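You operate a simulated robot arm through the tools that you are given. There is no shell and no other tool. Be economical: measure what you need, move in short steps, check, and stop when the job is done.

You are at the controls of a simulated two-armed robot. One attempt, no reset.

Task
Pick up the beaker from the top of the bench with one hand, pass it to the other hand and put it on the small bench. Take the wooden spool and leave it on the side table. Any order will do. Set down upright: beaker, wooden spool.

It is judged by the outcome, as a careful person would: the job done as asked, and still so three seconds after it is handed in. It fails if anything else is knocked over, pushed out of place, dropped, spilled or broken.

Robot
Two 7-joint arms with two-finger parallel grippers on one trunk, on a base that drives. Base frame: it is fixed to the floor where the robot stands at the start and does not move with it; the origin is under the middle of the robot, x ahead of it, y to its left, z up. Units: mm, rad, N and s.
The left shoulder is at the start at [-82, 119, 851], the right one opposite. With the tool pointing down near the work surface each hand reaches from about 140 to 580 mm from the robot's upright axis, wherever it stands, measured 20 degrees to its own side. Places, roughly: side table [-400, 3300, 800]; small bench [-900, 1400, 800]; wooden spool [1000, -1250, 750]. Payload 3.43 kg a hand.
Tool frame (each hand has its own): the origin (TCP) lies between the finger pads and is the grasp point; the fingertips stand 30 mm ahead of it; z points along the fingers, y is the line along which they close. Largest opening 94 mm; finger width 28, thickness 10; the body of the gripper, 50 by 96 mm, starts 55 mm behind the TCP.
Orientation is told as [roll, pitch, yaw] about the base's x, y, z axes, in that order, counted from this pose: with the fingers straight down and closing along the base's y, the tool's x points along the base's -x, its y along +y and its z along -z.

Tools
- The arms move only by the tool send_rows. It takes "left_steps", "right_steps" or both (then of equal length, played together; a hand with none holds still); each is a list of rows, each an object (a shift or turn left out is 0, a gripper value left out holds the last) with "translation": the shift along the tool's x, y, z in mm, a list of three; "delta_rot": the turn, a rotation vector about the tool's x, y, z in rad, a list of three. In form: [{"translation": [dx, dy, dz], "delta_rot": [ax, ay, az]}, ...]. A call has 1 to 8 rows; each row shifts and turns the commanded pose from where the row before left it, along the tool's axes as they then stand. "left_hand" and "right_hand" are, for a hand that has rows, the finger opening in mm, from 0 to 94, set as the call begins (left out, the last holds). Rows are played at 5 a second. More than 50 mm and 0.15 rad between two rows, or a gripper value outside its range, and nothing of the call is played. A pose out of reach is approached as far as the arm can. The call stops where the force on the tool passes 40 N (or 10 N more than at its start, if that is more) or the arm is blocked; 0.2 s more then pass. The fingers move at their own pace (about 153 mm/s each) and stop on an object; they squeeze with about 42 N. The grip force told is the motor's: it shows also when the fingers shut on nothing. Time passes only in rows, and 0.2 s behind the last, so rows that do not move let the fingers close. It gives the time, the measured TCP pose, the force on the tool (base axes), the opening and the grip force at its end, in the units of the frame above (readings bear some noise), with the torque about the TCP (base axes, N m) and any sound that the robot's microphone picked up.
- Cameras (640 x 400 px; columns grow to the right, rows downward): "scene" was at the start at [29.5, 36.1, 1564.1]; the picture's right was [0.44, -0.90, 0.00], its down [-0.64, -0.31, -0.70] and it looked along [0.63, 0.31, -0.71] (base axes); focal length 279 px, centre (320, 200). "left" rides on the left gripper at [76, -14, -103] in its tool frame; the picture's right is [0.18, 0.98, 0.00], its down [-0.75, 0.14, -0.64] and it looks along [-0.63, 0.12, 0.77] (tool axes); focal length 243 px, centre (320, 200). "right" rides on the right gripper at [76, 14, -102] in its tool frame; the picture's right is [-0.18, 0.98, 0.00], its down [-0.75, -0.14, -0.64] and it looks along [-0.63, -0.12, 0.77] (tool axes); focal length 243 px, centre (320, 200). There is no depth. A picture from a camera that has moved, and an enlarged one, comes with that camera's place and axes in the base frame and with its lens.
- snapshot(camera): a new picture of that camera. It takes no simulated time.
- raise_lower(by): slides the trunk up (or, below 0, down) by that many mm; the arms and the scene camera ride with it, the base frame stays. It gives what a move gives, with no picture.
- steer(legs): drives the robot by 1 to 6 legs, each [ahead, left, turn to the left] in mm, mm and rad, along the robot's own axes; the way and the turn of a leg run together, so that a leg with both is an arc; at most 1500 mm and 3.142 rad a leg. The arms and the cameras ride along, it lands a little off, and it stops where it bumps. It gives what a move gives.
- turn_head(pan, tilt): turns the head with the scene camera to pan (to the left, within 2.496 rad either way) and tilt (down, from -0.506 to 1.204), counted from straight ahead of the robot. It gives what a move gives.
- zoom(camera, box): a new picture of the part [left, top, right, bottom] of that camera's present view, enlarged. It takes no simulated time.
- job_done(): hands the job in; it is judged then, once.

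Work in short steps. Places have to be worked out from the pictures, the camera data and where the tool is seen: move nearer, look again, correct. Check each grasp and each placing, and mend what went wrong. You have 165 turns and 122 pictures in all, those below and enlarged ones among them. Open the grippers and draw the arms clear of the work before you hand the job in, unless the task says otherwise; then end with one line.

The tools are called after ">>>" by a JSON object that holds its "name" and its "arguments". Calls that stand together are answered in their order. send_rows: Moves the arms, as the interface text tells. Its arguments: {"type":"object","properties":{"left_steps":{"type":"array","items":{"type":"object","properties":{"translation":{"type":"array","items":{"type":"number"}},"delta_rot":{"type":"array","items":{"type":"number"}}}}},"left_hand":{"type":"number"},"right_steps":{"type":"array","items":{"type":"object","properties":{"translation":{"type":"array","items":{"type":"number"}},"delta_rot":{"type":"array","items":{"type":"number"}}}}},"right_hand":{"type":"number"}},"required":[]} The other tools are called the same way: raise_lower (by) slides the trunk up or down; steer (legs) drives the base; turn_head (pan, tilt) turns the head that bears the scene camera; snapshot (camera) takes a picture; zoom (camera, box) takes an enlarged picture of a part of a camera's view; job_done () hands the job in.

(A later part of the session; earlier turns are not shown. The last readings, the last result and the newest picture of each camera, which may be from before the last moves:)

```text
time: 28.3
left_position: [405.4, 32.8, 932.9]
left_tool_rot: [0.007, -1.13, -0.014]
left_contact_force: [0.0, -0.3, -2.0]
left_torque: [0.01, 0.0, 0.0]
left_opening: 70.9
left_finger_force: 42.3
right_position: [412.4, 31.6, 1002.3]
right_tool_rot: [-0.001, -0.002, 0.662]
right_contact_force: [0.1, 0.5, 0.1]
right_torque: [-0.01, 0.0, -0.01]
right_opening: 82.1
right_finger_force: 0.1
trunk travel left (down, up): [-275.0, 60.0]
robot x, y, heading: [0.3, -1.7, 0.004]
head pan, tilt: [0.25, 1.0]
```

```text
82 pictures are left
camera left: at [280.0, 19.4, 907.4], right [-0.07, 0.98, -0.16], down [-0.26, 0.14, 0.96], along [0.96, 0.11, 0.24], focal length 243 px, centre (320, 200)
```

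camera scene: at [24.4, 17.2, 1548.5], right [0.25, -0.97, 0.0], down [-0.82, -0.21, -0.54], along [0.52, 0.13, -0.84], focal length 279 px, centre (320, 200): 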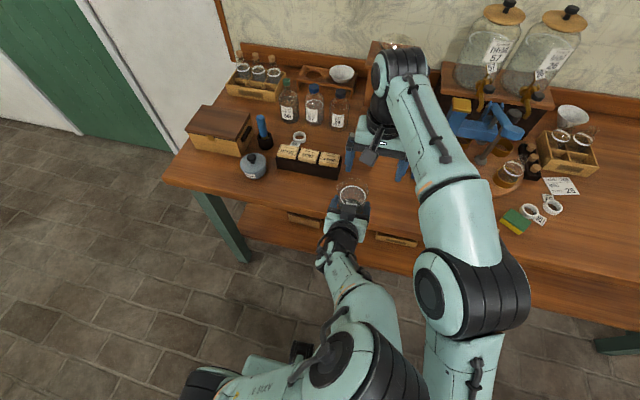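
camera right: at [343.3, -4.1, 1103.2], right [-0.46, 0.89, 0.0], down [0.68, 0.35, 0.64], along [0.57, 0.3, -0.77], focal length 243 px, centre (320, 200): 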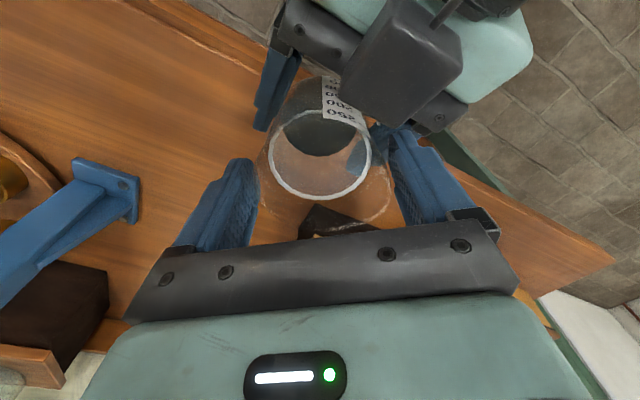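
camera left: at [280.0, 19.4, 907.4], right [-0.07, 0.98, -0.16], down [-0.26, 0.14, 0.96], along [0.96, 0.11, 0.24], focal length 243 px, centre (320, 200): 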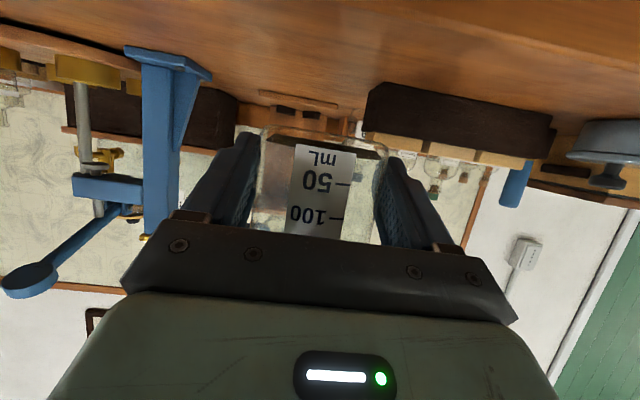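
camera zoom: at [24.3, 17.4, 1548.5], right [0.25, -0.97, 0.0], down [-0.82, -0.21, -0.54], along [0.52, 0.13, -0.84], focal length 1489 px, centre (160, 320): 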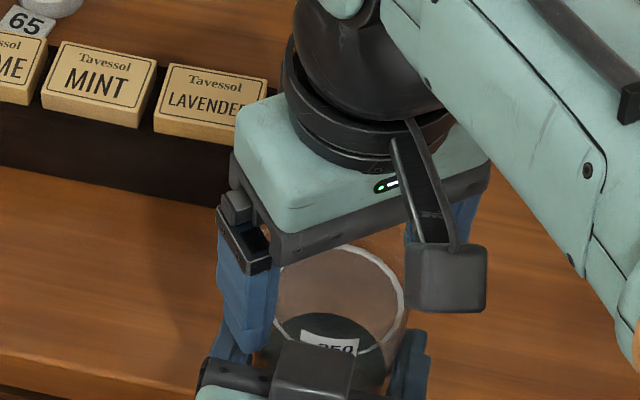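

The pads straddle the rim with about 25 mm overlap and no contact force. I close the right hand.

>>> {"name": "send_rows", "arguments": {"right_steps": [{}, {}, {}], "right_hand": 50}}

>>> {"name": "snapshot", "arguments": {"camera": "right"}}

```text
time: 29.1
left_position: [404.1, 32.9, 932.1]
left_tool_rot: [0.008, -1.128, -0.017]
left_contact_force: [-1.4, -0.8, -17.0]
left_torque: [-0.28, -0.5, 0.08]
left_opening: 71.1
left_finger_force: 41.9
right_position: [413.3, 33.2, 1003.7]
right_tool_rot: [0.001, -0.004, 0.661]
right_contact_force: [1.2, 1.2, 14.0]
right_torque: [0.38, 0.48, -0.05]
right_opening: 67.9
right_finger_force: 42.3
trunk travel left (down, up): [-275.0, 60.0]
robot x, y, heading: [-0.6, 3.3, -0.003]
head pan, tilt: [0.25, 1.0]
```

```text
81 pictures are left
camera right: at [343.3, -4.0, 1104.3], right [-0.46, 0.89, 0.0], down [0.68, 0.35, 0.64], along [0.57, 0.3, -0.76], focal length 243 px, centre (320, 200)
```

right: 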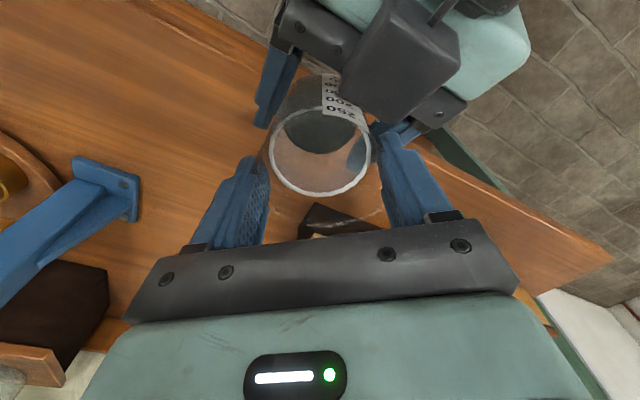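

Both hands hold it, with some vertical preload (~15 N). I open the left only slightly to 80 mm and check.

>>> {"name": "send_rows", "arguments": {"left_steps": [{}, {}], "left_hand": 80}}

>>> {"name": "snapshot", "arguments": {"camera": "right"}}

>>> {"name": "snapshot", "arguments": {"camera": "left"}}

```text
time: 29.7
left_position: [404.9, 32.3, 932.6]
left_tool_rot: [0.008, -1.133, -0.018]
left_contact_force: [0.0, -0.1, 0.6]
left_torque: [-0.02, 0.0, 0.01]
left_opening: 79.8
left_finger_force: 0.0
right_position: [412.3, 33.5, 1000.3]
right_tool_rot: [0.0, 0.002, 0.665]
right_contact_force: [-0.6, 0.2, -0.7]
right_torque: [0.06, 0.01, 0.01]
right_opening: 67.9
right_finger_force: 41.6
trunk travel left (down, up): [-275.0, 60.0]
robot x, y, heading: [0.9, -0.3, 0.003]
head pan, tilt: [0.25, 1.0]
```

```text
80 pictures are left
camera right: at [343.3, -4.1, 1103.0], right [-0.46, 0.89, 0.0], down [0.68, 0.35, 0.64], along [0.57, 0.29, -0.77], focal length 243 px, centre (320, 200)
```

right: 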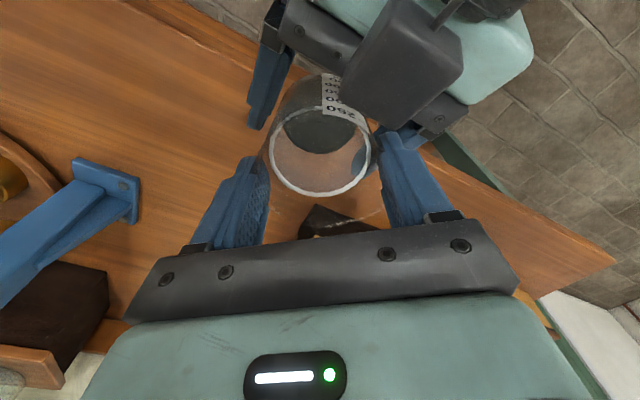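

```text
79 pictures are left
camera left: at [280.3, 19.3, 907.7], right [-0.07, 0.98, -0.16], down [-0.26, 0.14, 0.96], along [0.96, 0.11, 0.25], focal length 243 px, centre (320, 200)
```

left: 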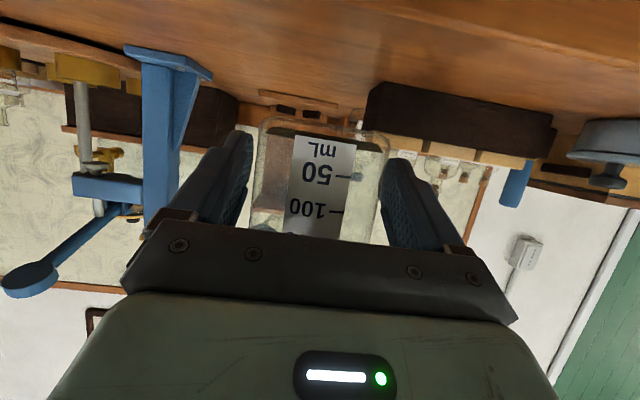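

The right hand holds it alone. I lift right 25 mm slowly to confirm the grasp before clearing the left.

>>> {"name": "send_rows", "arguments": {"right_steps": [{"translation": [0, 0, -6]}, {"translation": [-2, -1.5, -9]}, {"translation": [-2, -1.5, -10]}, {}]}}

>>> {"name": "snapshot", "arguments": {"camera": "left"}}

>>> {"name": "snapshot", "arguments": {"camera": "right"}}

```text
time: 30.7
left_position: [404.6, 33.7, 932.6]
left_tool_rot: [0.007, -1.131, -0.016]
left_contact_force: [-0.6, 1.1, 0.1]
left_torque: [0.0, -0.03, -0.05]
left_opening: 80.1
left_finger_force: 0.1
right_position: [417.4, 31.6, 1026.8]
right_tool_rot: [0.001, 0.001, 0.662]
right_contact_force: [-0.2, 0.3, -3.0]
right_torque: [0.0, -0.06, 0.03]
right_opening: 68.0
right_finger_force: 42.1
trunk travel left (down, up): [-275.0, 60.0]
robot x, y, heading: [-3.2, -0.2, 0.0]
head pan, tilt: [0.25, 1.0]
```

```text
78 pictures are left
camera left: at [280.1, 19.4, 907.4], right [-0.07, 0.98, -0.16], down [-0.26, 0.14, 0.96], along [0.96, 0.11, 0.24], focal length 243 px, centre (320, 200)
```

left: 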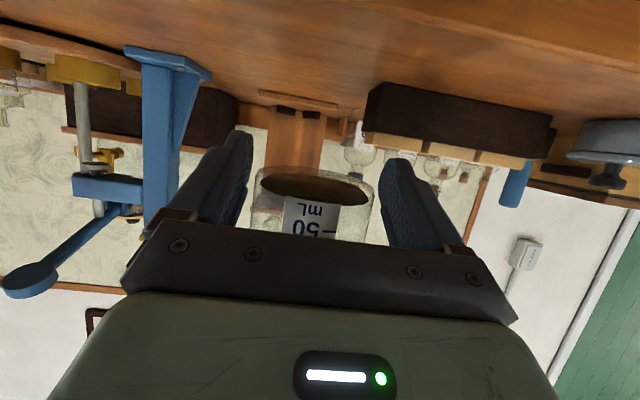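

```text
77 pictures are left
camera right: at [348.1, -4.7, 1129.3], right [-0.46, 0.89, 0.0], down [0.68, 0.35, 0.64], along [0.57, 0.3, -0.77], focal length 243 px, centre (320, 200)
```

right: 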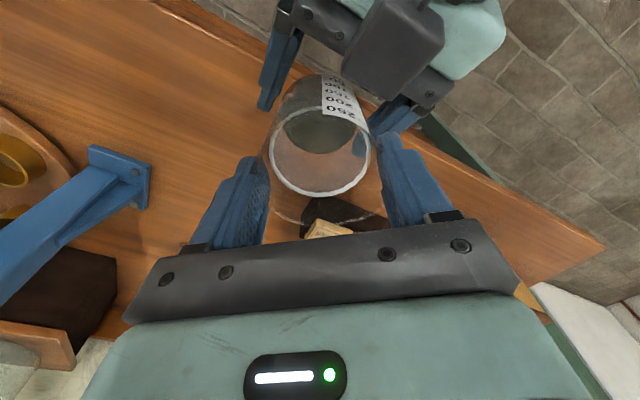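

Secure, carrying 3 N. I lift on by 75 mm with some forward drift to clear the left hand.

>>> {"name": "send_rows", "arguments": {"right_steps": [{"translation": [-3, -2, -15]}, {"translation": [-3, -2, -20]}, {"translation": [-3, -2, -20]}, {"translation": [-3, -2, -18]}, {}]}}

>>> {"name": "snapshot", "arguments": {"camera": "scene"}}

```text
time: 31.9
left_position: [404.5, 32.4, 932.3]
left_tool_rot: [0.007, -1.131, -0.015]
left_contact_force: [-0.3, 0.5, -1.0]
left_torque: [-0.01, -0.02, 0.01]
left_opening: 80.0
left_finger_force: 0.0
right_position: [432.9, 31.4, 1100.1]
right_tool_rot: [0.001, 0.001, 0.66]
right_contact_force: [0.6, -0.9, -2.9]
right_torque: [0.0, -0.01, -0.02]
right_opening: 67.8
right_finger_force: 42.3
trunk travel left (down, up): [-275.0, 60.0]
robot x, y, heading: [0.7, -0.8, -0.002]
head pan, tilt: [0.25, 1.0]
```

```text
76 pictures are left
camera scene: at [24.2, 17.2, 1548.5], right [0.25, -0.97, 0.0], down [-0.82, -0.21, -0.54], along [0.52, 0.13, -0.84], focal length 279 px, centre (320, 200)
```

scene: 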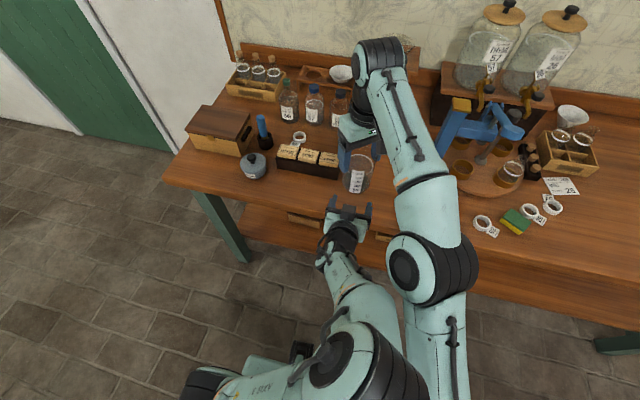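

The beaker hangs upright in the right hand. I draw the left hand off to the left and bring the right in toward the body.

>>> {"name": "send_rows", "arguments": {"left_steps": [{"translation": [0, 35, 0]}, {"translation": [0, 40, 0]}, {"translation": [0, 40, 0]}, {"translation": [0, 40, 0]}, {"translation": [-20, 30, 0]}, {"translation": [-20, 0, 0]}, {}, {}], "right_steps": [{}, {}, {}, {"translation": [12, -11, 0]}, {"translation": [20, -17, 0]}, {"translation": [24, -20, 0]}, {"translation": [24, -20, 0]}, {"translation": [14, -11, 0]}]}}

>>> {"name": "turn_head", "arguments": {"pan": 1.8, "tilt": 0.5}}

>>> {"name": "snapshot", "arguments": {"camera": "scene"}}

```text
time: 33.7
left_position: [422.0, 214.8, 970.4]
left_tool_rot: [0.008, -1.13, -0.018]
left_contact_force: [0.0, -1.0, 0.7]
left_torque: [0.0, -0.01, 0.01]
left_opening: 79.9
left_finger_force: 0.1
right_position: [406.7, -87.6, 1099.4]
right_tool_rot: [0.0, 0.0, 0.664]
right_contact_force: [-0.4, -0.1, -2.6]
right_torque: [0.04, 0.01, -0.01]
right_opening: 68.1
right_finger_force: 41.4
trunk travel left (down, up): [-275.0, 60.0]
robot x, y, heading: [3.3, 2.3, -0.003]
head pan, tilt: [0.25, 1.0]
```

```text
time: 35.4
left_position: [422.9, 214.9, 970.3]
left_tool_rot: [0.008, -1.132, -0.015]
left_contact_force: [-0.2, -1.1, 0.4]
left_torque: [-0.01, 0.02, 0.02]
left_opening: 80.1
left_finger_force: 0.0
right_position: [408.8, -86.9, 1101.6]
right_tool_rot: [0.001, 0.001, 0.663]
right_contact_force: [-0.7, 0.7, -2.8]
right_torque: [-0.02, 0.0, 0.02]
right_opening: 68.3
right_finger_force: 41.7
trunk travel left (down, up): [-275.0, 60.0]
robot x, y, heading: [-0.2, 0.6, 0.002]
head pan, tilt: [1.799, 0.499]
```

```text
75 pictures are left
camera scene: at [-63.7, 88.8, 1589.6], right [0.97, 0.23, 0.0], down [0.11, -0.47, -0.88], along [-0.2, 0.86, -0.48], focal length 279 px, centre (320, 200)
```

scene: 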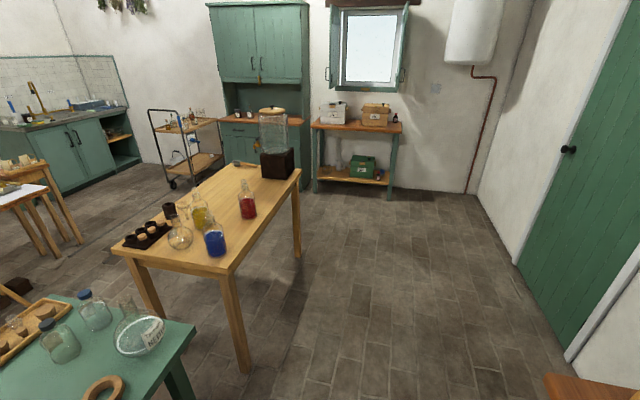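

The small bench spans x −1183..−615, y 835..1886 (top ≈800); its right side is free around (−700,1450). First I put the left hand back to a compact vertical pose.

>>> {"name": "send_rows", "arguments": {"left_steps": [{"translation": [-27, 10, -12.8]}, {"translation": [-27, 10, -12.8]}, {"translation": [-27, 10, -12.8]}, {"delta_rot": [0, 0.1413, 0], "translation": [0, 15, 0]}, {"delta_rot": [0, 0.1413, 0], "translation": [0, 15, 0]}, {"delta_rot": [0, 0.1413, 0], "translation": [0, 15, 0]}, {"delta_rot": [0, 0.1413, 0], "translation": [0, 15, 0]}, {}]}}

>>> {"name": "send_rows", "arguments": {"left_steps": [{"delta_rot": [0, 0.1413, 0], "translation": [0, 10, -10]}, {"delta_rot": [0, 0.1413, 0], "translation": [0, 10, -10]}, {"delta_rot": [0, 0.1413, 0], "translation": [0, 10, -10]}, {"delta_rot": [0, 0.1413, 0], "translation": [0, 0, -10]}, {"translation": [20, 0, -10]}, {"translation": [20, 0, 0]}, {}]}}

```text
time: 37.2
left_position: [422.8, 305.9, 1058.4]
left_tool_rot: [0.004, -0.564, -0.012]
left_contact_force: [0.5, -0.6, -0.4]
left_torque: [0.01, 0.02, 0.02]
left_opening: 79.8
left_finger_force: 0.1
right_position: [407.7, -87.0, 1099.8]
right_tool_rot: [0.001, 0.001, 0.663]
right_contact_force: [0.2, -0.2, -3.3]
right_torque: [-0.02, 0.02, -0.04]
right_opening: 68.0
right_finger_force: 41.8
trunk travel left (down, up): [-275.0, 60.0]
robot x, y, heading: [1.8, -1.9, 0.002]
head pan, tilt: [1.799, 0.499]
```

```text
time: 38.8
left_position: [368.6, 336.6, 1105.3]
left_tool_rot: [0.004, 0.001, -0.011]
left_contact_force: [0.1, -0.5, 0.4]
left_torque: [-0.03, -0.02, -0.01]
left_opening: 80.3
left_finger_force: 0.0
right_position: [407.6, -87.0, 1099.8]
right_tool_rot: [0.0, -0.001, 0.664]
right_contact_force: [0.1, 0.4, -2.9]
right_torque: [0.01, 0.01, -0.01]
right_opening: 68.2
right_finger_force: 42.1
trunk travel left (down, up): [-275.0, 60.0]
robot x, y, heading: [-1.3, -2.4, 0.0]
head pan, tilt: [1.799, 0.499]
```

Arms are compact. I back off 80 mm and strafe left to y≈1330.

>>> {"name": "steer", "arguments": {"legs": [[-80, 0, 0], [0, 665, 0], [0, 665, 0]]}}

>>> {"name": "turn_head", "arguments": {"pan": 1.57, "tilt": 0.6}}

>>> {"name": "snapshot", "arguments": {"camera": "scene"}}

>>> {"name": "snapshot", "arguments": {"camera": "right"}}

```text
time: 51.7
left_position: [311.2, 1675.7, 1106.5]
left_tool_rot: [0.003, -0.001, -0.022]
left_contact_force: [0.4, -0.8, -0.1]
left_torque: [0.01, 0.01, 0.0]
left_opening: 80.4
left_finger_force: 0.1
right_position: [341.9, 1251.6, 1101.5]
right_tool_rot: [-0.001, -0.001, 0.649]
right_contact_force: [0.5, 0.4, -2.2]
right_torque: [0.01, 0.01, -0.04]
right_opening: 68.1
right_finger_force: 42.4
trunk travel left (down, up): [-275.0, 60.0]
robot x, y, heading: [-65.2, 1344.6, -0.012]
head pan, tilt: [1.799, 0.499]
```

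```text
time: 52.5
left_position: [311.1, 1675.9, 1105.7]
left_tool_rot: [0.003, 0.0, -0.023]
left_contact_force: [0.8, 0.1, 0.0]
left_torque: [0.0, 0.02, 0.0]
left_opening: 80.1
left_finger_force: 0.1
right_position: [341.9, 1252.1, 1100.1]
right_tool_rot: [0.002, -0.001, 0.65]
right_contact_force: [0.4, 0.5, -3.0]
right_torque: [-0.01, 0.04, 0.0]
right_opening: 67.7
right_finger_force: 41.7
trunk travel left (down, up): [-275.0, 60.0]
robot x, y, heading: [-65.9, 1343.7, -0.015]
head pan, tilt: [1.571, 0.6]
```

```text
74 pictures are left
camera scene: at [-106.9, 1433.3, 1580.6], right [1.0, -0.01, 0.0], down [-0.01, -0.56, -0.83], along [0.01, 0.83, -0.56], focal length 279 px, centre (320, 200)
```

scene: 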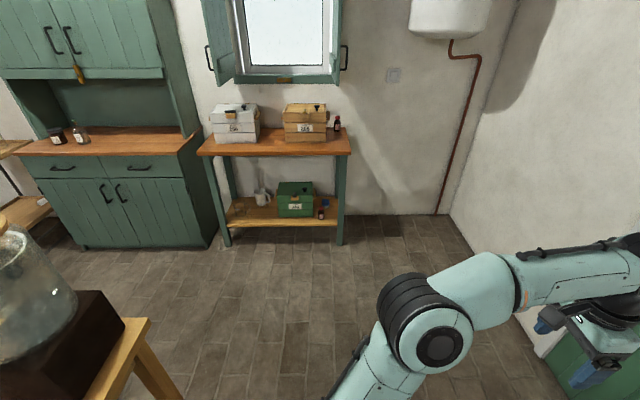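

```text
73 pictures are left
camera right: at [272.8, 1217.0, 1202.1], right [-0.45, 0.89, 0.0], down [0.69, 0.34, 0.64], along [0.57, 0.29, -0.77], focal length 243 px, centre (320, 200)
```

right: 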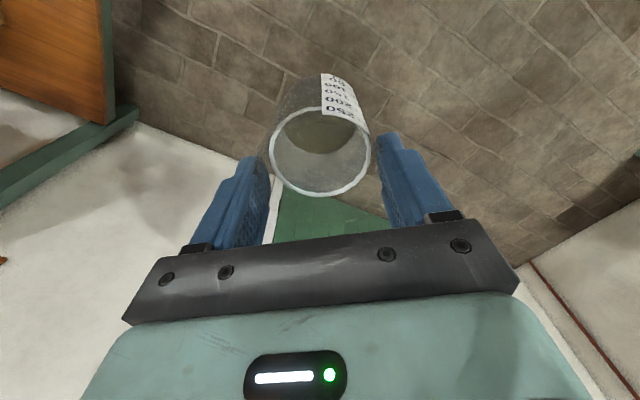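

Clear all around. I turn left by π in two legs, ending facing the small bench.

>>> {"name": "steer", "arguments": {"legs": [[0, 0, 1.571], [0, 0, 1.58]]}}

>>> {"name": "turn_head", "arguments": {"pan": -0.1, "tilt": 0.75}}

>>> {"name": "snapshot", "arguments": {"camera": "scene"}}

```text
time: 60.5
left_position: [-441.8, 1011.7, 1105.0]
left_tool_rot: [0.005, 0.0, 3.117]
left_contact_force: [0.0, -0.2, 0.4]
left_torque: [-0.01, -0.04, 0.03]
left_opening: 79.9
left_finger_force: 0.1
right_position: [-472.8, 1436.0, 1100.9]
right_tool_rot: [-0.001, 0.0, -2.494]
right_contact_force: [-0.6, 0.2, -3.2]
right_torque: [0.0, 0.02, -0.01]
right_opening: 68.1
right_finger_force: 41.9
trunk travel left (down, up): [-275.0, 60.0]
robot x, y, heading: [-66.1, 1347.2, 3.125]
head pan, tilt: [1.571, 0.6]
```

```text
time: 62.2
left_position: [-441.4, 1012.7, 1106.2]
left_tool_rot: [0.003, 0.001, 3.116]
left_contact_force: [0.5, 0.3, 0.3]
left_torque: [0.0, -0.01, 0.02]
left_opening: 79.8
left_finger_force: 0.0
right_position: [-472.1, 1436.0, 1100.2]
right_tool_rot: [0.0, 0.0, -2.495]
right_contact_force: [-0.7, 0.5, -2.5]
right_torque: [0.04, -0.01, 0.03]
right_opening: 67.9
right_finger_force: 42.3
trunk travel left (down, up): [-275.0, 60.0]
robot x, y, heading: [-64.0, 1341.2, 3.125]
head pan, tilt: [-0.099, 0.75]
```

```text
72 pictures are left
camera scene: at [-102.7, 1353.1, 1567.7], right [0.11, 0.99, 0.0], down [0.68, -0.08, -0.73], along [-0.73, 0.08, -0.68], focal length 279 px, centre (320, 200)
```

scene: 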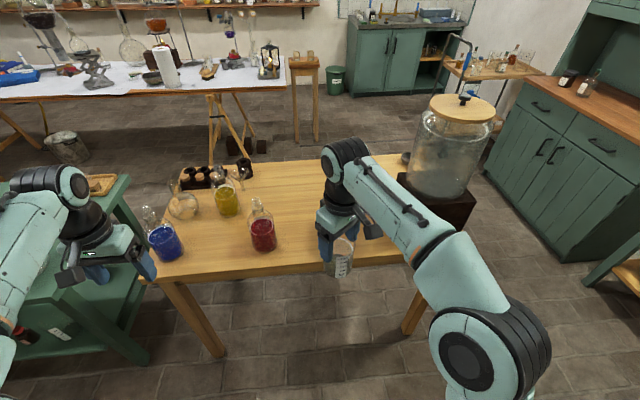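

The spot at (−700,1450) is clear: red bottle at y≈1225, dispenser box beyond y≈1780. I drive forward 150 mm.

>>> {"name": "steer", "arguments": {"legs": [[150, 0, 0]]}}

>>> {"name": "snapshot", "arguments": {"camera": "scene"}}

>>> {"name": "snapshot", "arguments": {"camera": "right"}}

```text
time: 63.6
left_position: [-590.4, 1014.5, 1104.9]
left_tool_rot: [0.004, -0.001, 3.115]
left_contact_force: [-0.5, 0.0, 0.5]
left_torque: [-0.01, -0.02, -0.04]
left_opening: 80.0
left_finger_force: 0.1
right_position: [-620.3, 1439.7, 1099.4]
right_tool_rot: [0.0, 0.0, -2.497]
right_contact_force: [0.3, -0.7, -2.9]
right_torque: [0.0, -0.03, 0.03]
right_opening: 67.9
right_finger_force: 42.2
trunk travel left (down, up): [-275.0, 60.0]
robot x, y, heading: [-216.9, 1348.2, 3.128]
head pan, tilt: [-0.099, 0.75]
```

```text
71 pictures are left
camera scene: at [-251.5, 1355.6, 1567.6], right [0.12, 0.99, 0.0], down [0.68, -0.08, -0.73], along [-0.73, 0.08, -0.68], focal length 279 px, centre (320, 200)
```

scene: 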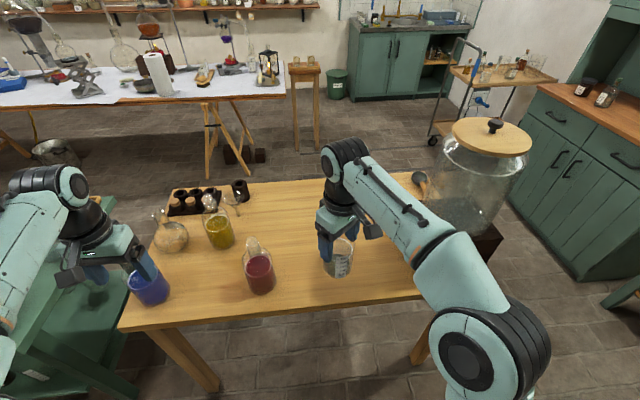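

```text
70 pictures are left
camera right: at [-551.3, 1473.0, 1202.0], right [0.45, -0.9, 0.0], down [-0.69, -0.34, 0.64], along [-0.57, -0.29, -0.77], focal length 243 px, centre (320, 200)
```

right: 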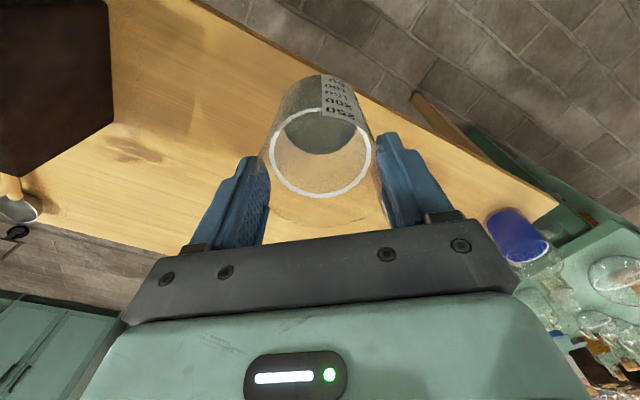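

I extend the right hand over the spot (−695,1450) while lowering to z≈934.

>>> {"name": "send_rows", "arguments": {"right_steps": [{"translation": [-9, -9, 20]}, {"translation": [-11, -11, 33]}, {"translation": [-11, -11, 35]}, {"translation": [-11, -11, 35]}, {"translation": [-11, -11, 30]}, {"translation": [0, 0, 12]}, {}]}}

>>> {"name": "zoom", "arguments": {"camera": "scene", "box": [250, 160, 410, 300]}}

>>> {"name": "snapshot", "arguments": {"camera": "right"}}

```text
time: 65.2
left_position: [-591.3, 1015.0, 1105.7]
left_tool_rot: [0.005, 0.001, 3.115]
left_contact_force: [-0.9, 1.0, -0.5]
left_torque: [0.01, 0.01, -0.01]
left_opening: 80.2
left_finger_force: 0.2
right_position: [-695.4, 1447.7, 931.6]
right_tool_rot: [-0.001, 0.0, -2.497]
right_contact_force: [0.1, 0.1, -2.8]
right_torque: [0.0, -0.04, -0.01]
right_opening: 68.0
right_finger_force: 42.1
trunk travel left (down, up): [-275.0, 60.0]
robot x, y, heading: [-215.3, 1346.4, 3.132]
head pan, tilt: [-0.099, 0.75]
```

```text
2.86 times, centred on (330, 230) of scene
camera zoom: at [-251.2, 1355.6, 1567.7], right [0.12, 0.99, 0.0], down [0.68, -0.08, -0.73], along [-0.73, 0.08, -0.68], focal length 798 px, centre (291, 114)
```

zoom: 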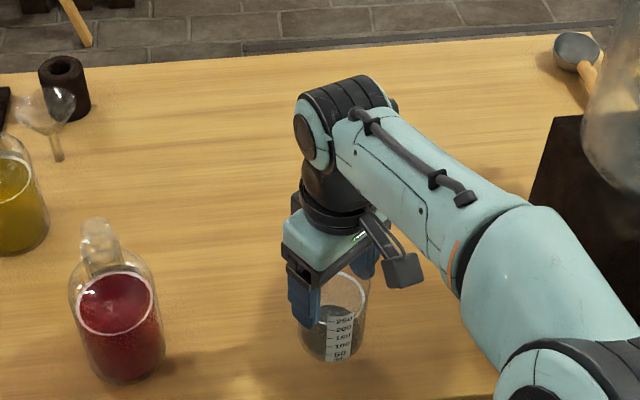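

```text
68 pictures are left
camera right: at [-625.9, 1482.0, 1033.3], right [0.45, -0.9, 0.0], down [-0.69, -0.34, 0.64], along [-0.57, -0.29, -0.77], focal length 243 px, centre (320, 200)
```

right: 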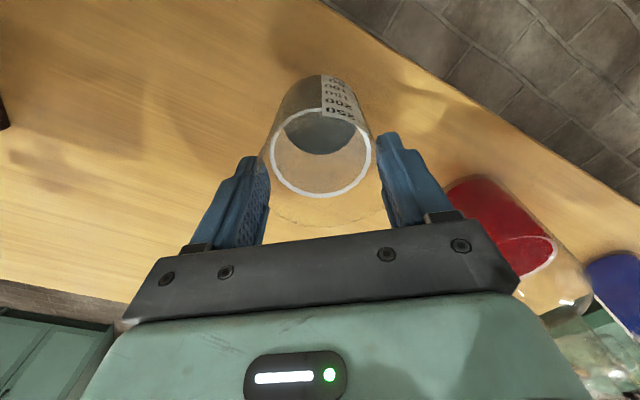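

Upright and clear. I lower in small steps until the force changes: first 18 mm.

>>> {"name": "send_rows", "arguments": {"right_steps": [{"translation": [0, 0, 6]}, {"translation": [0, 0, 6]}, {"translation": [0, 0, 5]}, {}]}}

>>> {"name": "send_rows", "arguments": {"right_steps": [{"translation": [0, 0, 2]}, {"translation": [0, 0, 1]}, {}]}}

>>> {"name": "zoom", "arguments": {"camera": "scene", "box": [290, 220, 370, 280]}}

```text
time: 66.2
left_position: [-590.1, 1015.6, 1105.4]
left_tool_rot: [0.004, 0.0, 3.116]
left_contact_force: [0.1, 0.5, 0.6]
left_torque: [0.01, -0.01, 0.0]
left_opening: 80.2
left_finger_force: 0.0
right_position: [-694.5, 1449.0, 915.5]
right_tool_rot: [0.001, 0.0, -2.495]
right_contact_force: [0.2, 0.4, -2.4]
right_torque: [-0.02, 0.01, 0.0]
right_opening: 68.2
right_finger_force: 41.8
trunk travel left (down, up): [-275.0, 60.0]
robot x, y, heading: [-210.9, 1345.2, 3.123]
head pan, tilt: [-0.099, 0.75]
```

```text
time: 67.0
left_position: [-590.7, 1014.8, 1106.0]
left_tool_rot: [0.004, 0.0, 3.117]
left_contact_force: [-0.2, 0.0, -0.6]
left_torque: [0.01, -0.01, -0.01]
left_opening: 80.0
left_finger_force: 0.0
right_position: [-693.6, 1449.7, 913.1]
right_tool_rot: [0.002, 0.0, -2.496]
right_contact_force: [0.3, 0.2, -3.0]
right_torque: [0.02, 0.03, 0.02]
right_opening: 68.0
right_finger_force: 42.3
trunk travel left (down, up): [-275.0, 60.0]
robot x, y, heading: [-216.9, 1345.5, 3.126]
head pan, tilt: [-0.099, 0.75]
```

```text
6.67 times, centred on (330, 250) of scene
camera zoom: at [-251.1, 1355.6, 1567.7], right [0.12, 0.99, 0.0], down [0.68, -0.08, -0.73], along [-0.73, 0.08, -0.68], focal length 1861 px, centre (253, -133)
```

zoom: 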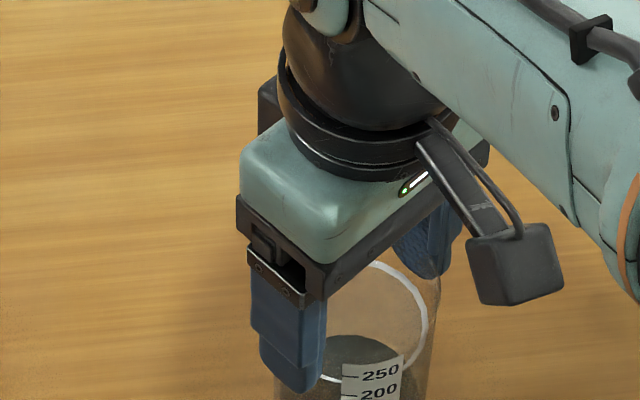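

Not down yet; I lower on in 2–3 mm calls watching the force.

>>> {"name": "send_rows", "arguments": {"right_steps": [{"translation": [0, 0, 2]}, {"translation": [0, 0, 1]}, {}]}}

>>> {"name": "send_rows", "arguments": {"right_steps": [{"translation": [0, 0, 2]}, {"translation": [0, 0, 1]}, {}]}}

>>> {"name": "zoom", "arguments": {"camera": "scene", "box": [290, 240, 390, 310]}}

```text
time: 67.8
left_position: [-590.0, 1015.4, 1104.5]
left_tool_rot: [0.003, 0.0, 3.116]
left_contact_force: [0.1, -0.1, 0.6]
left_torque: [-0.02, 0.03, 0.01]
left_opening: 80.1
left_finger_force: 0.0
right_position: [-695.7, 1449.0, 911.6]
right_tool_rot: [0.0, -0.001, -2.494]
right_contact_force: [0.0, 0.0, -2.8]
right_torque: [0.0, 0.01, 0.02]
right_opening: 68.2
right_finger_force: 41.9
trunk travel left (down, up): [-275.0, 60.0]
robot x, y, heading: [-213.6, 1344.0, 3.122]
head pan, tilt: [-0.099, 0.75]
```

```text
time: 68.6
left_position: [-589.6, 1014.7, 1105.8]
left_tool_rot: [0.002, 0.0, 3.116]
left_contact_force: [-0.1, 0.0, 0.6]
left_torque: [0.0, 0.02, -0.01]
left_opening: 80.0
left_finger_force: 0.0
right_position: [-694.1, 1450.1, 909.4]
right_tool_rot: [0.0, 0.0, -2.495]
right_contact_force: [-0.1, 0.2, -3.0]
right_torque: [-0.06, -0.01, 0.0]
right_opening: 68.1
right_finger_force: 42.0
trunk travel left (down, up): [-275.0, 60.0]
robot x, y, heading: [-212.7, 1347.0, 3.13]
head pan, tilt: [-0.099, 0.75]
```

```text
5.71 times, centred on (340, 275) of scene
camera zoom: at [-251.1, 1355.6, 1567.7], right [0.12, 0.99, 0.0], down [0.68, -0.08, -0.73], along [-0.73, 0.08, -0.68], focal length 1595 px, centre (206, -229)
```

zoom: 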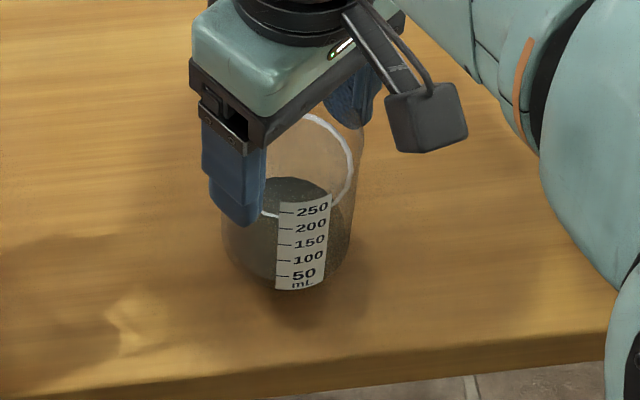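

Still hanging, with the shadow a little apart. I continue down.

>>> {"name": "send_rows", "arguments": {"right_steps": [{"translation": [0, 0, 2]}, {"translation": [0, 0, 2]}, {}]}}

>>> {"name": "send_rows", "arguments": {"right_steps": [{"translation": [0, 0, 2]}, {"translation": [0, 0, 1]}, {}]}}

>>> {"name": "zoom", "arguments": {"camera": "scene", "box": [290, 240, 390, 310]}}

```text
time: 69.4
left_position: [-589.4, 1013.9, 1105.3]
left_tool_rot: [0.003, 0.0, 3.116]
left_contact_force: [-0.2, 0.0, -1.0]
left_torque: [0.01, -0.05, -0.04]
left_opening: 80.0
left_finger_force: 0.1
right_position: [-693.7, 1448.9, 905.4]
right_tool_rot: [-0.001, 0.0, -2.494]
right_contact_force: [-0.3, 0.4, -2.8]
right_torque: [-0.05, 0.01, -0.01]
right_opening: 68.0
right_finger_force: 41.9
trunk travel left (down, up): [-275.0, 60.0]
robot x, y, heading: [-213.1, 1342.9, 3.129]
head pan, tilt: [-0.099, 0.75]
```

```text
time: 70.2
left_position: [-590.5, 1014.8, 1105.7]
left_tool_rot: [0.005, -0.002, 3.115]
left_contact_force: [-0.9, 0.1, -0.6]
left_torque: [0.0, 0.0, 0.05]
left_opening: 80.1
left_finger_force: 0.0
right_position: [-694.0, 1449.2, 903.0]
right_tool_rot: [0.002, 0.001, -2.495]
right_contact_force: [-0.5, 0.6, -3.2]
right_torque: [0.03, 0.0, 0.02]
right_opening: 68.0
right_finger_force: 41.1
trunk travel left (down, up): [-275.0, 60.0]
robot x, y, heading: [-215.1, 1342.4, 3.128]
head pan, tilt: [-0.099, 0.75]
```

```text
5.71 times, centred on (340, 275) of scene
camera zoom: at [-251.1, 1355.6, 1567.7], right [0.12, 0.99, 0.0], down [0.68, -0.08, -0.73], along [-0.73, 0.08, -0.68], focal length 1595 px, centre (206, -229)
```

zoom: 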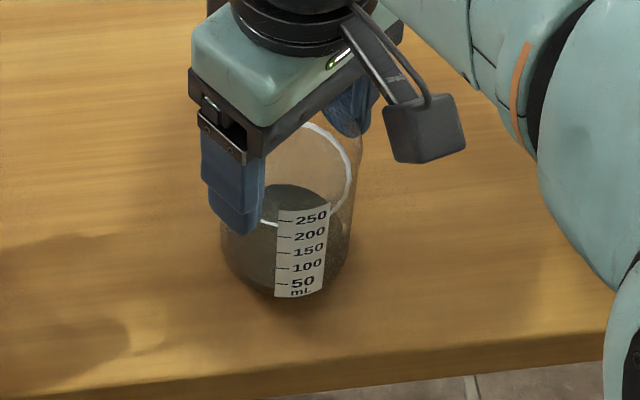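

The shadow is closing in; I keep on.

>>> {"name": "send_rows", "arguments": {"right_steps": [{"translation": [0, 0, 2]}, {"translation": [0, 0, 1]}, {}]}}

>>> {"name": "send_rows", "arguments": {"right_steps": [{"translation": [0, 0, 2]}, {"translation": [0, 0, 1]}, {}]}}

>>> {"name": "zoom", "arguments": {"camera": "scene", "box": [290, 240, 390, 310]}}

```text
time: 71.0
left_position: [-590.0, 1015.2, 1105.7]
left_tool_rot: [0.004, -0.001, 3.115]
left_contact_force: [-0.4, -0.6, -0.6]
left_torque: [0.03, 0.01, -0.02]
left_opening: 79.9
left_finger_force: 0.1
right_position: [-693.7, 1449.8, 900.8]
right_tool_rot: [-0.001, 0.001, -2.497]
right_contact_force: [-0.7, 0.5, -2.5]
right_torque: [0.0, 0.01, 0.0]
right_opening: 68.0
right_finger_force: 41.5
trunk travel left (down, up): [-275.0, 60.0]
robot x, y, heading: [-214.6, 1345.5, 3.131]
head pan, tilt: [-0.099, 0.75]
```

```text
time: 71.8
left_position: [-588.9, 1014.4, 1106.0]
left_tool_rot: [0.004, -0.002, 3.116]
left_contact_force: [-1.0, 0.5, -0.2]
left_torque: [0.0, 0.02, 0.03]
left_opening: 80.0
left_finger_force: 0.1
right_position: [-694.1, 1450.2, 900.8]
right_tool_rot: [-0.002, -0.003, -2.497]
right_contact_force: [2.2, 1.3, 19.4]
right_torque: [0.24, -0.76, -0.01]
right_opening: 68.1
right_finger_force: 42.1
trunk travel left (down, up): [-275.0, 60.0]
robot x, y, heading: [-214.5, 1346.5, 3.123]
head pan, tilt: [-0.099, 0.75]
```

```text
5.71 times, centred on (340, 275) of scene
camera zoom: at [-249.0, 1355.3, 1567.9], right [0.12, 0.99, 0.0], down [0.68, -0.08, -0.73], along [-0.73, 0.08, -0.68], focal length 1595 px, centre (206, -229)
```

zoom: 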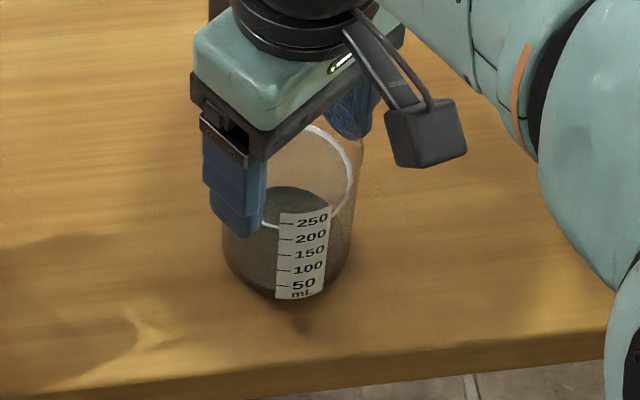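

Touchdown at TCP z≈900 (19 N). I back up 1.5 mm to relieve, then open to 86 mm.

>>> {"name": "send_rows", "arguments": {"right_steps": [{"translation": [0, 0, -1.5]}, {}]}}

>>> {"name": "send_rows", "arguments": {"right_steps": [{}, {}], "right_hand": 84}}

>>> {"name": "snapshot", "arguments": {"camera": "right"}}

```text
time: 72.4
left_position: [-588.8, 1015.2, 1105.9]
left_tool_rot: [0.003, -0.001, 3.116]
left_contact_force: [0.2, 0.5, -0.3]
left_torque: [-0.02, -0.02, 0.01]
left_opening: 80.2
left_finger_force: 0.1
right_position: [-693.8, 1449.7, 900.0]
right_tool_rot: [-0.002, -0.002, -2.496]
right_contact_force: [-0.1, 1.8, 17.3]
right_torque: [0.16, -0.12, -0.04]
right_opening: 68.0
right_finger_force: 42.0
trunk travel left (down, up): [-275.0, 60.0]
robot x, y, heading: [-212.4, 1342.3, 3.128]
head pan, tilt: [-0.099, 0.75]
```

```text
time: 73.0
left_position: [-589.1, 1014.5, 1104.8]
left_tool_rot: [0.002, 0.0, 3.116]
left_contact_force: [0.0, -0.3, -0.2]
left_torque: [-0.01, -0.02, 0.03]
left_opening: 79.8
left_finger_force: 0.1
right_position: [-693.7, 1449.2, 898.7]
right_tool_rot: [0.0, 0.002, -2.493]
right_contact_force: [0.3, -0.6, 1.6]
right_torque: [0.0, 0.02, 0.0]
right_opening: 84.0
right_finger_force: 0.0
trunk travel left (down, up): [-275.0, 60.0]
robot x, y, heading: [-210.7, 1344.6, 3.126]
head pan, tilt: [-0.099, 0.75]
```

```text
63 pictures are left
camera right: at [-624.4, 1483.5, 999.9], right [0.45, -0.9, 0.0], down [-0.69, -0.34, 0.64], along [-0.57, -0.29, -0.77], focal length 243 px, centre (320, 200)
```

right: 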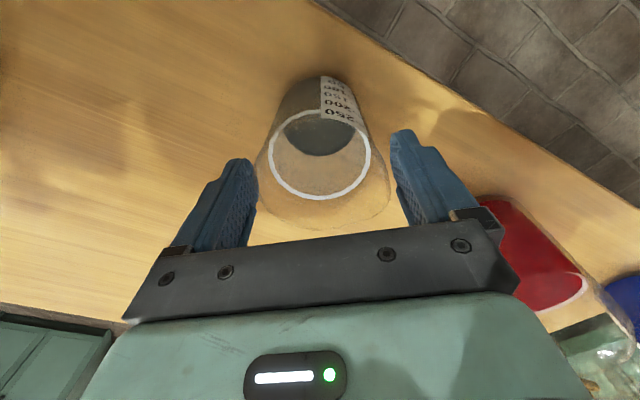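

Released and standing. I raise the right hand straight up, clear of the rim.

>>> {"name": "send_rows", "arguments": {"right_steps": [{"translation": [0, 0, -10]}, {"translation": [0, 0, -20]}, {"translation": [0, 0, -35]}, {"translation": [0, 0, -40]}, {"translation": [0, 0, -40]}, {"translation": [0, 0, -40]}, {"translation": [30, 30, 0]}, {"translation": [30, 30, 0]}]}}

>>> {"name": "snapshot", "arguments": {"camera": "scene"}}

```text
time: 74.8
left_position: [-589.7, 1014.8, 1106.9]
left_tool_rot: [0.003, 0.0, 3.116]
left_contact_force: [0.3, -0.3, 0.2]
left_torque: [-0.03, 0.01, -0.02]
left_opening: 79.9
left_finger_force: 0.0
right_position: [-609.8, 1441.5, 1082.3]
right_tool_rot: [0.0, -0.001, -2.496]
right_contact_force: [1.2, -0.2, 0.3]
right_torque: [0.0, -0.01, 0.01]
right_opening: 83.8
right_finger_force: 0.2
trunk travel left (down, up): [-275.0, 60.0]
robot x, y, heading: [-211.5, 1346.7, 3.125]
head pan, tilt: [-0.099, 0.75]
```

```text
62 pictures are left
camera scene: at [-250.1, 1355.6, 1567.7], right [0.12, 0.99, 0.0], down [0.68, -0.08, -0.73], along [-0.73, 0.08, -0.68], focal length 279 px, centre (320, 200)
```

scene: 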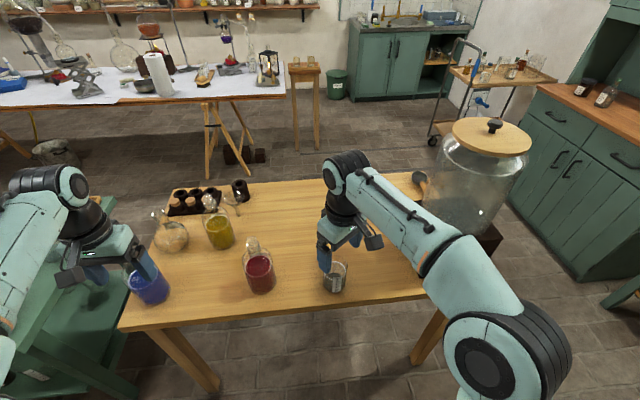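

The beaker stands upright on the small bench. Now for the spool: I back off, turn to face −y and drive down the corridor between the bench and the green table.

>>> {"name": "steer", "arguments": {"legs": [[-135, 0, 0], [0, 0, 1.58]]}}

>>> {"name": "turn_head", "arguments": {"pan": 0.0, "tilt": 0.5}}

>>> {"name": "snapshot", "arguments": {"camera": "scene"}}

```text
time: 79.9
left_position: [246.0, 961.8, 1105.7]
left_tool_rot: [0.003, 0.001, -1.614]
left_contact_force: [0.6, -0.7, 0.0]
left_torque: [-0.03, 0.0, 0.02]
left_opening: 80.0
left_finger_force: 0.1
right_position: [-179.9, 946.8, 1082.6]
right_tool_rot: [0.0, 0.0, -0.94]
right_contact_force: [-0.3, -0.7, 1.1]
right_torque: [-0.02, -0.01, 0.0]
right_opening: 84.2
right_finger_force: 0.0
trunk travel left (down, up): [-275.0, 60.0]
robot x, y, heading: [-74.5, 1344.6, -1.602]
head pan, tilt: [-0.099, 0.75]
```

```text
time: 80.7
left_position: [247.5, 960.2, 1105.5]
left_tool_rot: [0.003, -0.001, -1.613]
left_contact_force: [-0.9, -0.3, -0.4]
left_torque: [-0.03, 0.03, -0.02]
left_opening: 80.1
left_finger_force: 0.0
right_position: [-180.0, 947.2, 1083.0]
right_tool_rot: [0.0, -0.001, -0.94]
right_contact_force: [-0.5, 0.2, -0.3]
right_torque: [0.0, 0.0, -0.03]
right_opening: 83.9
right_finger_force: 0.1
trunk travel left (down, up): [-275.0, 60.0]
robot x, y, heading: [-79.5, 1344.6, -1.605]
head pan, tilt: [0.0, 0.499]
```

```text
61 pictures are left
camera scene: at [-79.2, 1297.5, 1589.6], right [-1.0, 0.03, 0.0], down [0.02, 0.48, -0.88], along [-0.03, -0.88, -0.48], focal length 279 px, centre (320, 200)
```

scene: 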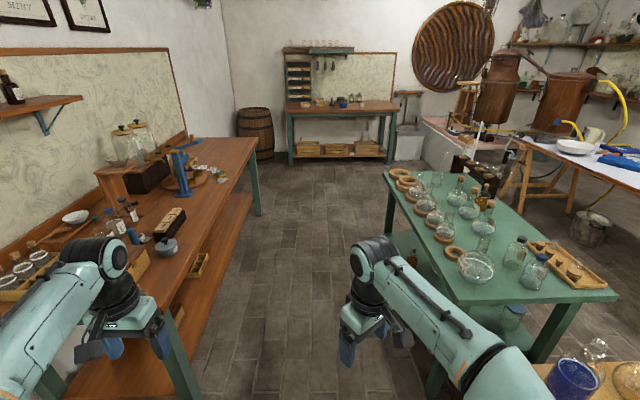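

The corridor is straight and clear. I correct the heading and drive down to y≈−1750.

>>> {"name": "steer", "arguments": {"legs": [[0, 0, 0.034], [1050, 0, 0], [1050, 0, 0], [1000, 0, 0]]}}

>>> {"name": "turn_head", "arguments": {"pan": 1.5, "tilt": 0.6}}

>>> {"name": "snapshot", "arguments": {"camera": "scene"}}

```text
time: 96.3
left_position: [283.6, -2142.7, 1106.6]
left_tool_rot: [0.003, 0.0, -1.586]
left_contact_force: [0.8, 0.3, 0.0]
left_torque: [0.0, -0.02, 0.0]
left_opening: 80.1
left_finger_force: 0.0
right_position: [-143.8, -2168.1, 1082.3]
right_tool_rot: [-0.001, 0.0, -0.913]
right_contact_force: [0.2, -0.1, -0.3]
right_torque: [-0.01, 0.02, 0.0]
right_opening: 83.9
right_finger_force: 0.1
trunk travel left (down, up): [-275.0, 60.0]
robot x, y, heading: [-49.6, -1770.2, -1.572]
head pan, tilt: [0.0, 0.499]
```

```text
time: 97.9
left_position: [282.7, -2143.3, 1105.9]
left_tool_rot: [0.003, 0.001, -1.586]
left_contact_force: [-0.2, -0.4, -0.1]
left_torque: [0.0, -0.02, 0.0]
left_opening: 80.1
left_finger_force: 0.0
right_position: [-144.4, -2167.6, 1082.7]
right_tool_rot: [0.0, 0.0, -0.915]
right_contact_force: [0.2, -0.4, 0.5]
right_torque: [0.0, 0.0, -0.01]
right_opening: 84.1
right_finger_force: 0.1
trunk travel left (down, up): [-275.0, 60.0]
robot x, y, heading: [-51.1, -1768.5, -1.577]
head pan, tilt: [1.499, 0.6]
```

```text
60 pictures are left
camera scene: at [36.4, -1731.9, 1580.6], right [-0.08, -1.0, 0.0], down [-0.56, 0.04, -0.83], along [0.82, -0.06, -0.56], focal length 279 px, centre (320, 200)
```

scene: 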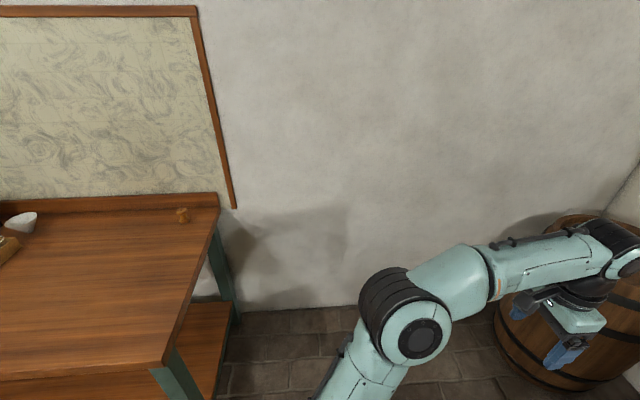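

The spool is at about (1008,−1227), in the corner by the wall at x≈1120. I'll approach diagonally from the bench's right end with the left hand; first I tuck the right hand in and turn.

>>> {"name": "send_rows", "arguments": {"right_steps": [{"translation": [28, 36, 0]}, {"translation": [28, 36, 0]}, {"translation": [28, 36, 0]}, {"delta_rot": [0, 0, 0.14]}, {"delta_rot": [0, 0, 0.14]}, {"delta_rot": [0, 0, 0.14]}, {"delta_rot": [0, 0, 0.14]}, {}]}}

>>> {"name": "steer", "arguments": {"legs": [[0, 0, 2.207]]}}

>>> {"name": "turn_head", "arguments": {"pan": 0.0, "tilt": 0.6}}

>>> {"name": "snapshot", "arguments": {"camera": "scene"}}

```text
time: 99.7
left_position: [282.5, -2143.7, 1106.5]
left_tool_rot: [0.004, 0.001, -1.585]
left_contact_force: [0.2, 0.5, 0.5]
left_torque: [-0.04, 0.0, -0.01]
left_opening: 80.2
left_finger_force: 0.1
right_position: [-108.3, -2035.8, 1081.8]
right_tool_rot: [0.001, -0.001, -1.475]
right_contact_force: [0.3, 0.2, 0.2]
right_torque: [-0.02, 0.03, 0.02]
right_opening: 83.9
right_finger_force: 0.1
trunk travel left (down, up): [-275.0, 60.0]
robot x, y, heading: [-51.3, -1770.5, -1.57]
head pan, tilt: [1.499, 0.6]
```

```text
time: 105.3
left_position: [67.4, -1281.5, 1105.5]
left_tool_rot: [0.003, 0.0, 0.584]
left_contact_force: [0.0, 0.3, -0.4]
left_torque: [-0.02, -0.02, 0.02]
left_opening: 80.0
left_finger_force: 0.1
right_position: [198.6, -1665.7, 1081.5]
right_tool_rot: [0.001, -0.001, 0.695]
right_contact_force: [0.1, 0.2, 0.4]
right_torque: [0.01, 0.03, -0.01]
right_opening: 83.9
right_finger_force: 0.0
trunk travel left (down, up): [-275.0, 60.0]
robot x, y, heading: [-53.9, -1772.0, 0.592]
head pan, tilt: [1.499, 0.6]
```

```text
time: 106.9
left_position: [67.4, -1282.9, 1106.3]
left_tool_rot: [0.003, 0.0, 0.583]
left_contact_force: [-0.1, 0.6, 0.7]
left_torque: [0.0, 0.01, 0.04]
left_opening: 80.1
left_finger_force: 0.1
right_position: [198.8, -1665.8, 1082.9]
right_tool_rot: [-0.001, 0.001, 0.694]
right_contact_force: [0.3, 0.8, 0.1]
right_torque: [-0.02, -0.01, 0.02]
right_opening: 84.0
right_finger_force: 0.1
trunk travel left (down, up): [-275.0, 60.0]
robot x, y, heading: [-50.8, -1772.3, 0.59]
head pan, tilt: [0.0, 0.6]
```

```text
59 pictures are left
camera scene: at [-15.2, -1744.1, 1580.6], right [0.56, -0.83, 0.0], down [-0.47, -0.32, -0.83], along [0.68, 0.46, -0.56], focal length 279 px, centre (320, 200)
```

scene: 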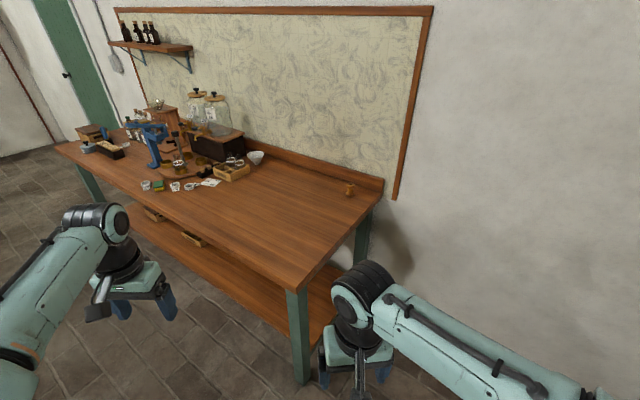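

Combined, the spool is near (1004,−1235). I drive to about (720,−1680) keeping ~330 mm from the bench end.

>>> {"name": "steer", "arguments": {"legs": [[346, -176, 0], [346, -176, 0]]}}

>>> {"name": "turn_head", "arguments": {"pan": 0.35, "tilt": 0.9}}

>>> {"name": "snapshot", "arguments": {"camera": "scene"}}

>>> {"name": "snapshot", "arguments": {"camera": "left"}}

```text
time: 111.4
left_position: [848.1, -1188.2, 1105.3]
left_tool_rot: [0.004, -0.001, 0.579]
left_contact_force: [0.0, -0.3, -0.1]
left_torque: [0.01, 0.01, 0.02]
left_opening: 79.9
left_finger_force: 0.0
right_position: [978.3, -1572.6, 1082.0]
right_tool_rot: [0.0, 0.002, 0.691]
right_contact_force: [-0.2, 0.5, 0.6]
right_torque: [0.02, 0.02, -0.01]
right_opening: 84.1
right_finger_force: 0.1
trunk travel left (down, up): [-275.0, 60.0]
robot x, y, heading: [724.1, -1672.8, 0.587]
head pan, tilt: [0.0, 0.6]
```

```text
time: 112.2
left_position: [848.0, -1189.0, 1106.6]
left_tool_rot: [0.004, 0.0, 0.579]
left_contact_force: [0.0, 0.1, 1.4]
left_torque: [-0.03, 0.02, 0.03]
left_opening: 80.3
left_finger_force: 0.0
right_position: [978.5, -1571.3, 1081.9]
right_tool_rot: [0.002, 0.002, 0.692]
right_contact_force: [-0.9, 0.1, 0.6]
right_torque: [0.0, 0.01, 0.04]
right_opening: 83.9
right_finger_force: 0.2
trunk travel left (down, up): [-275.0, 60.0]
robot x, y, heading: [723.5, -1672.3, 0.586]
head pan, tilt: [0.351, 0.901]
```

```text
58 pictures are left
camera scene: at [735.1, -1637.9, 1555.8], right [0.81, -0.59, 0.0], down [-0.46, -0.63, -0.62], along [0.37, 0.5, -0.78], focal length 279 px, centre (320, 200)
```

scene: 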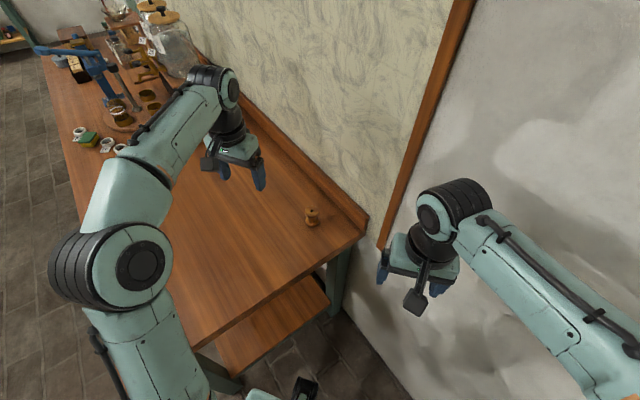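

```text
57 pictures are left
camera left: at [792.5, -1242.4, 1208.5], right [-0.69, 0.72, 0.0], down [0.55, 0.53, 0.64], along [0.46, 0.45, -0.77], focal length 243 px, centre (320, 200)
```

left: 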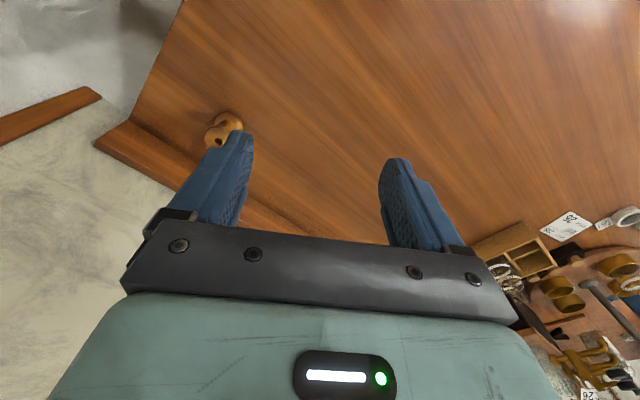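

The spool works out at about (998,−1238). I zoom on it for its size.

>>> {"name": "zoom", "arguments": {"camera": "scene", "box": [282, 193, 342, 243]}}

```text
8.00 times, centred on (312, 218) of scene
camera zoom: at [735.1, -1637.9, 1555.8], right [0.81, -0.59, 0.0], down [-0.46, -0.63, -0.62], along [0.37, 0.5, -0.78], focal length 2233 px, centre (384, 56)
```

zoom: 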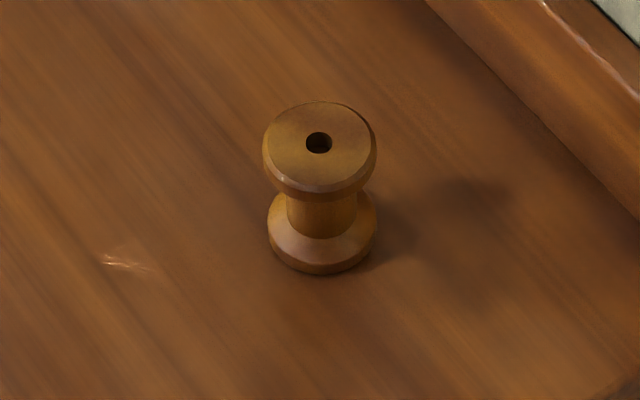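

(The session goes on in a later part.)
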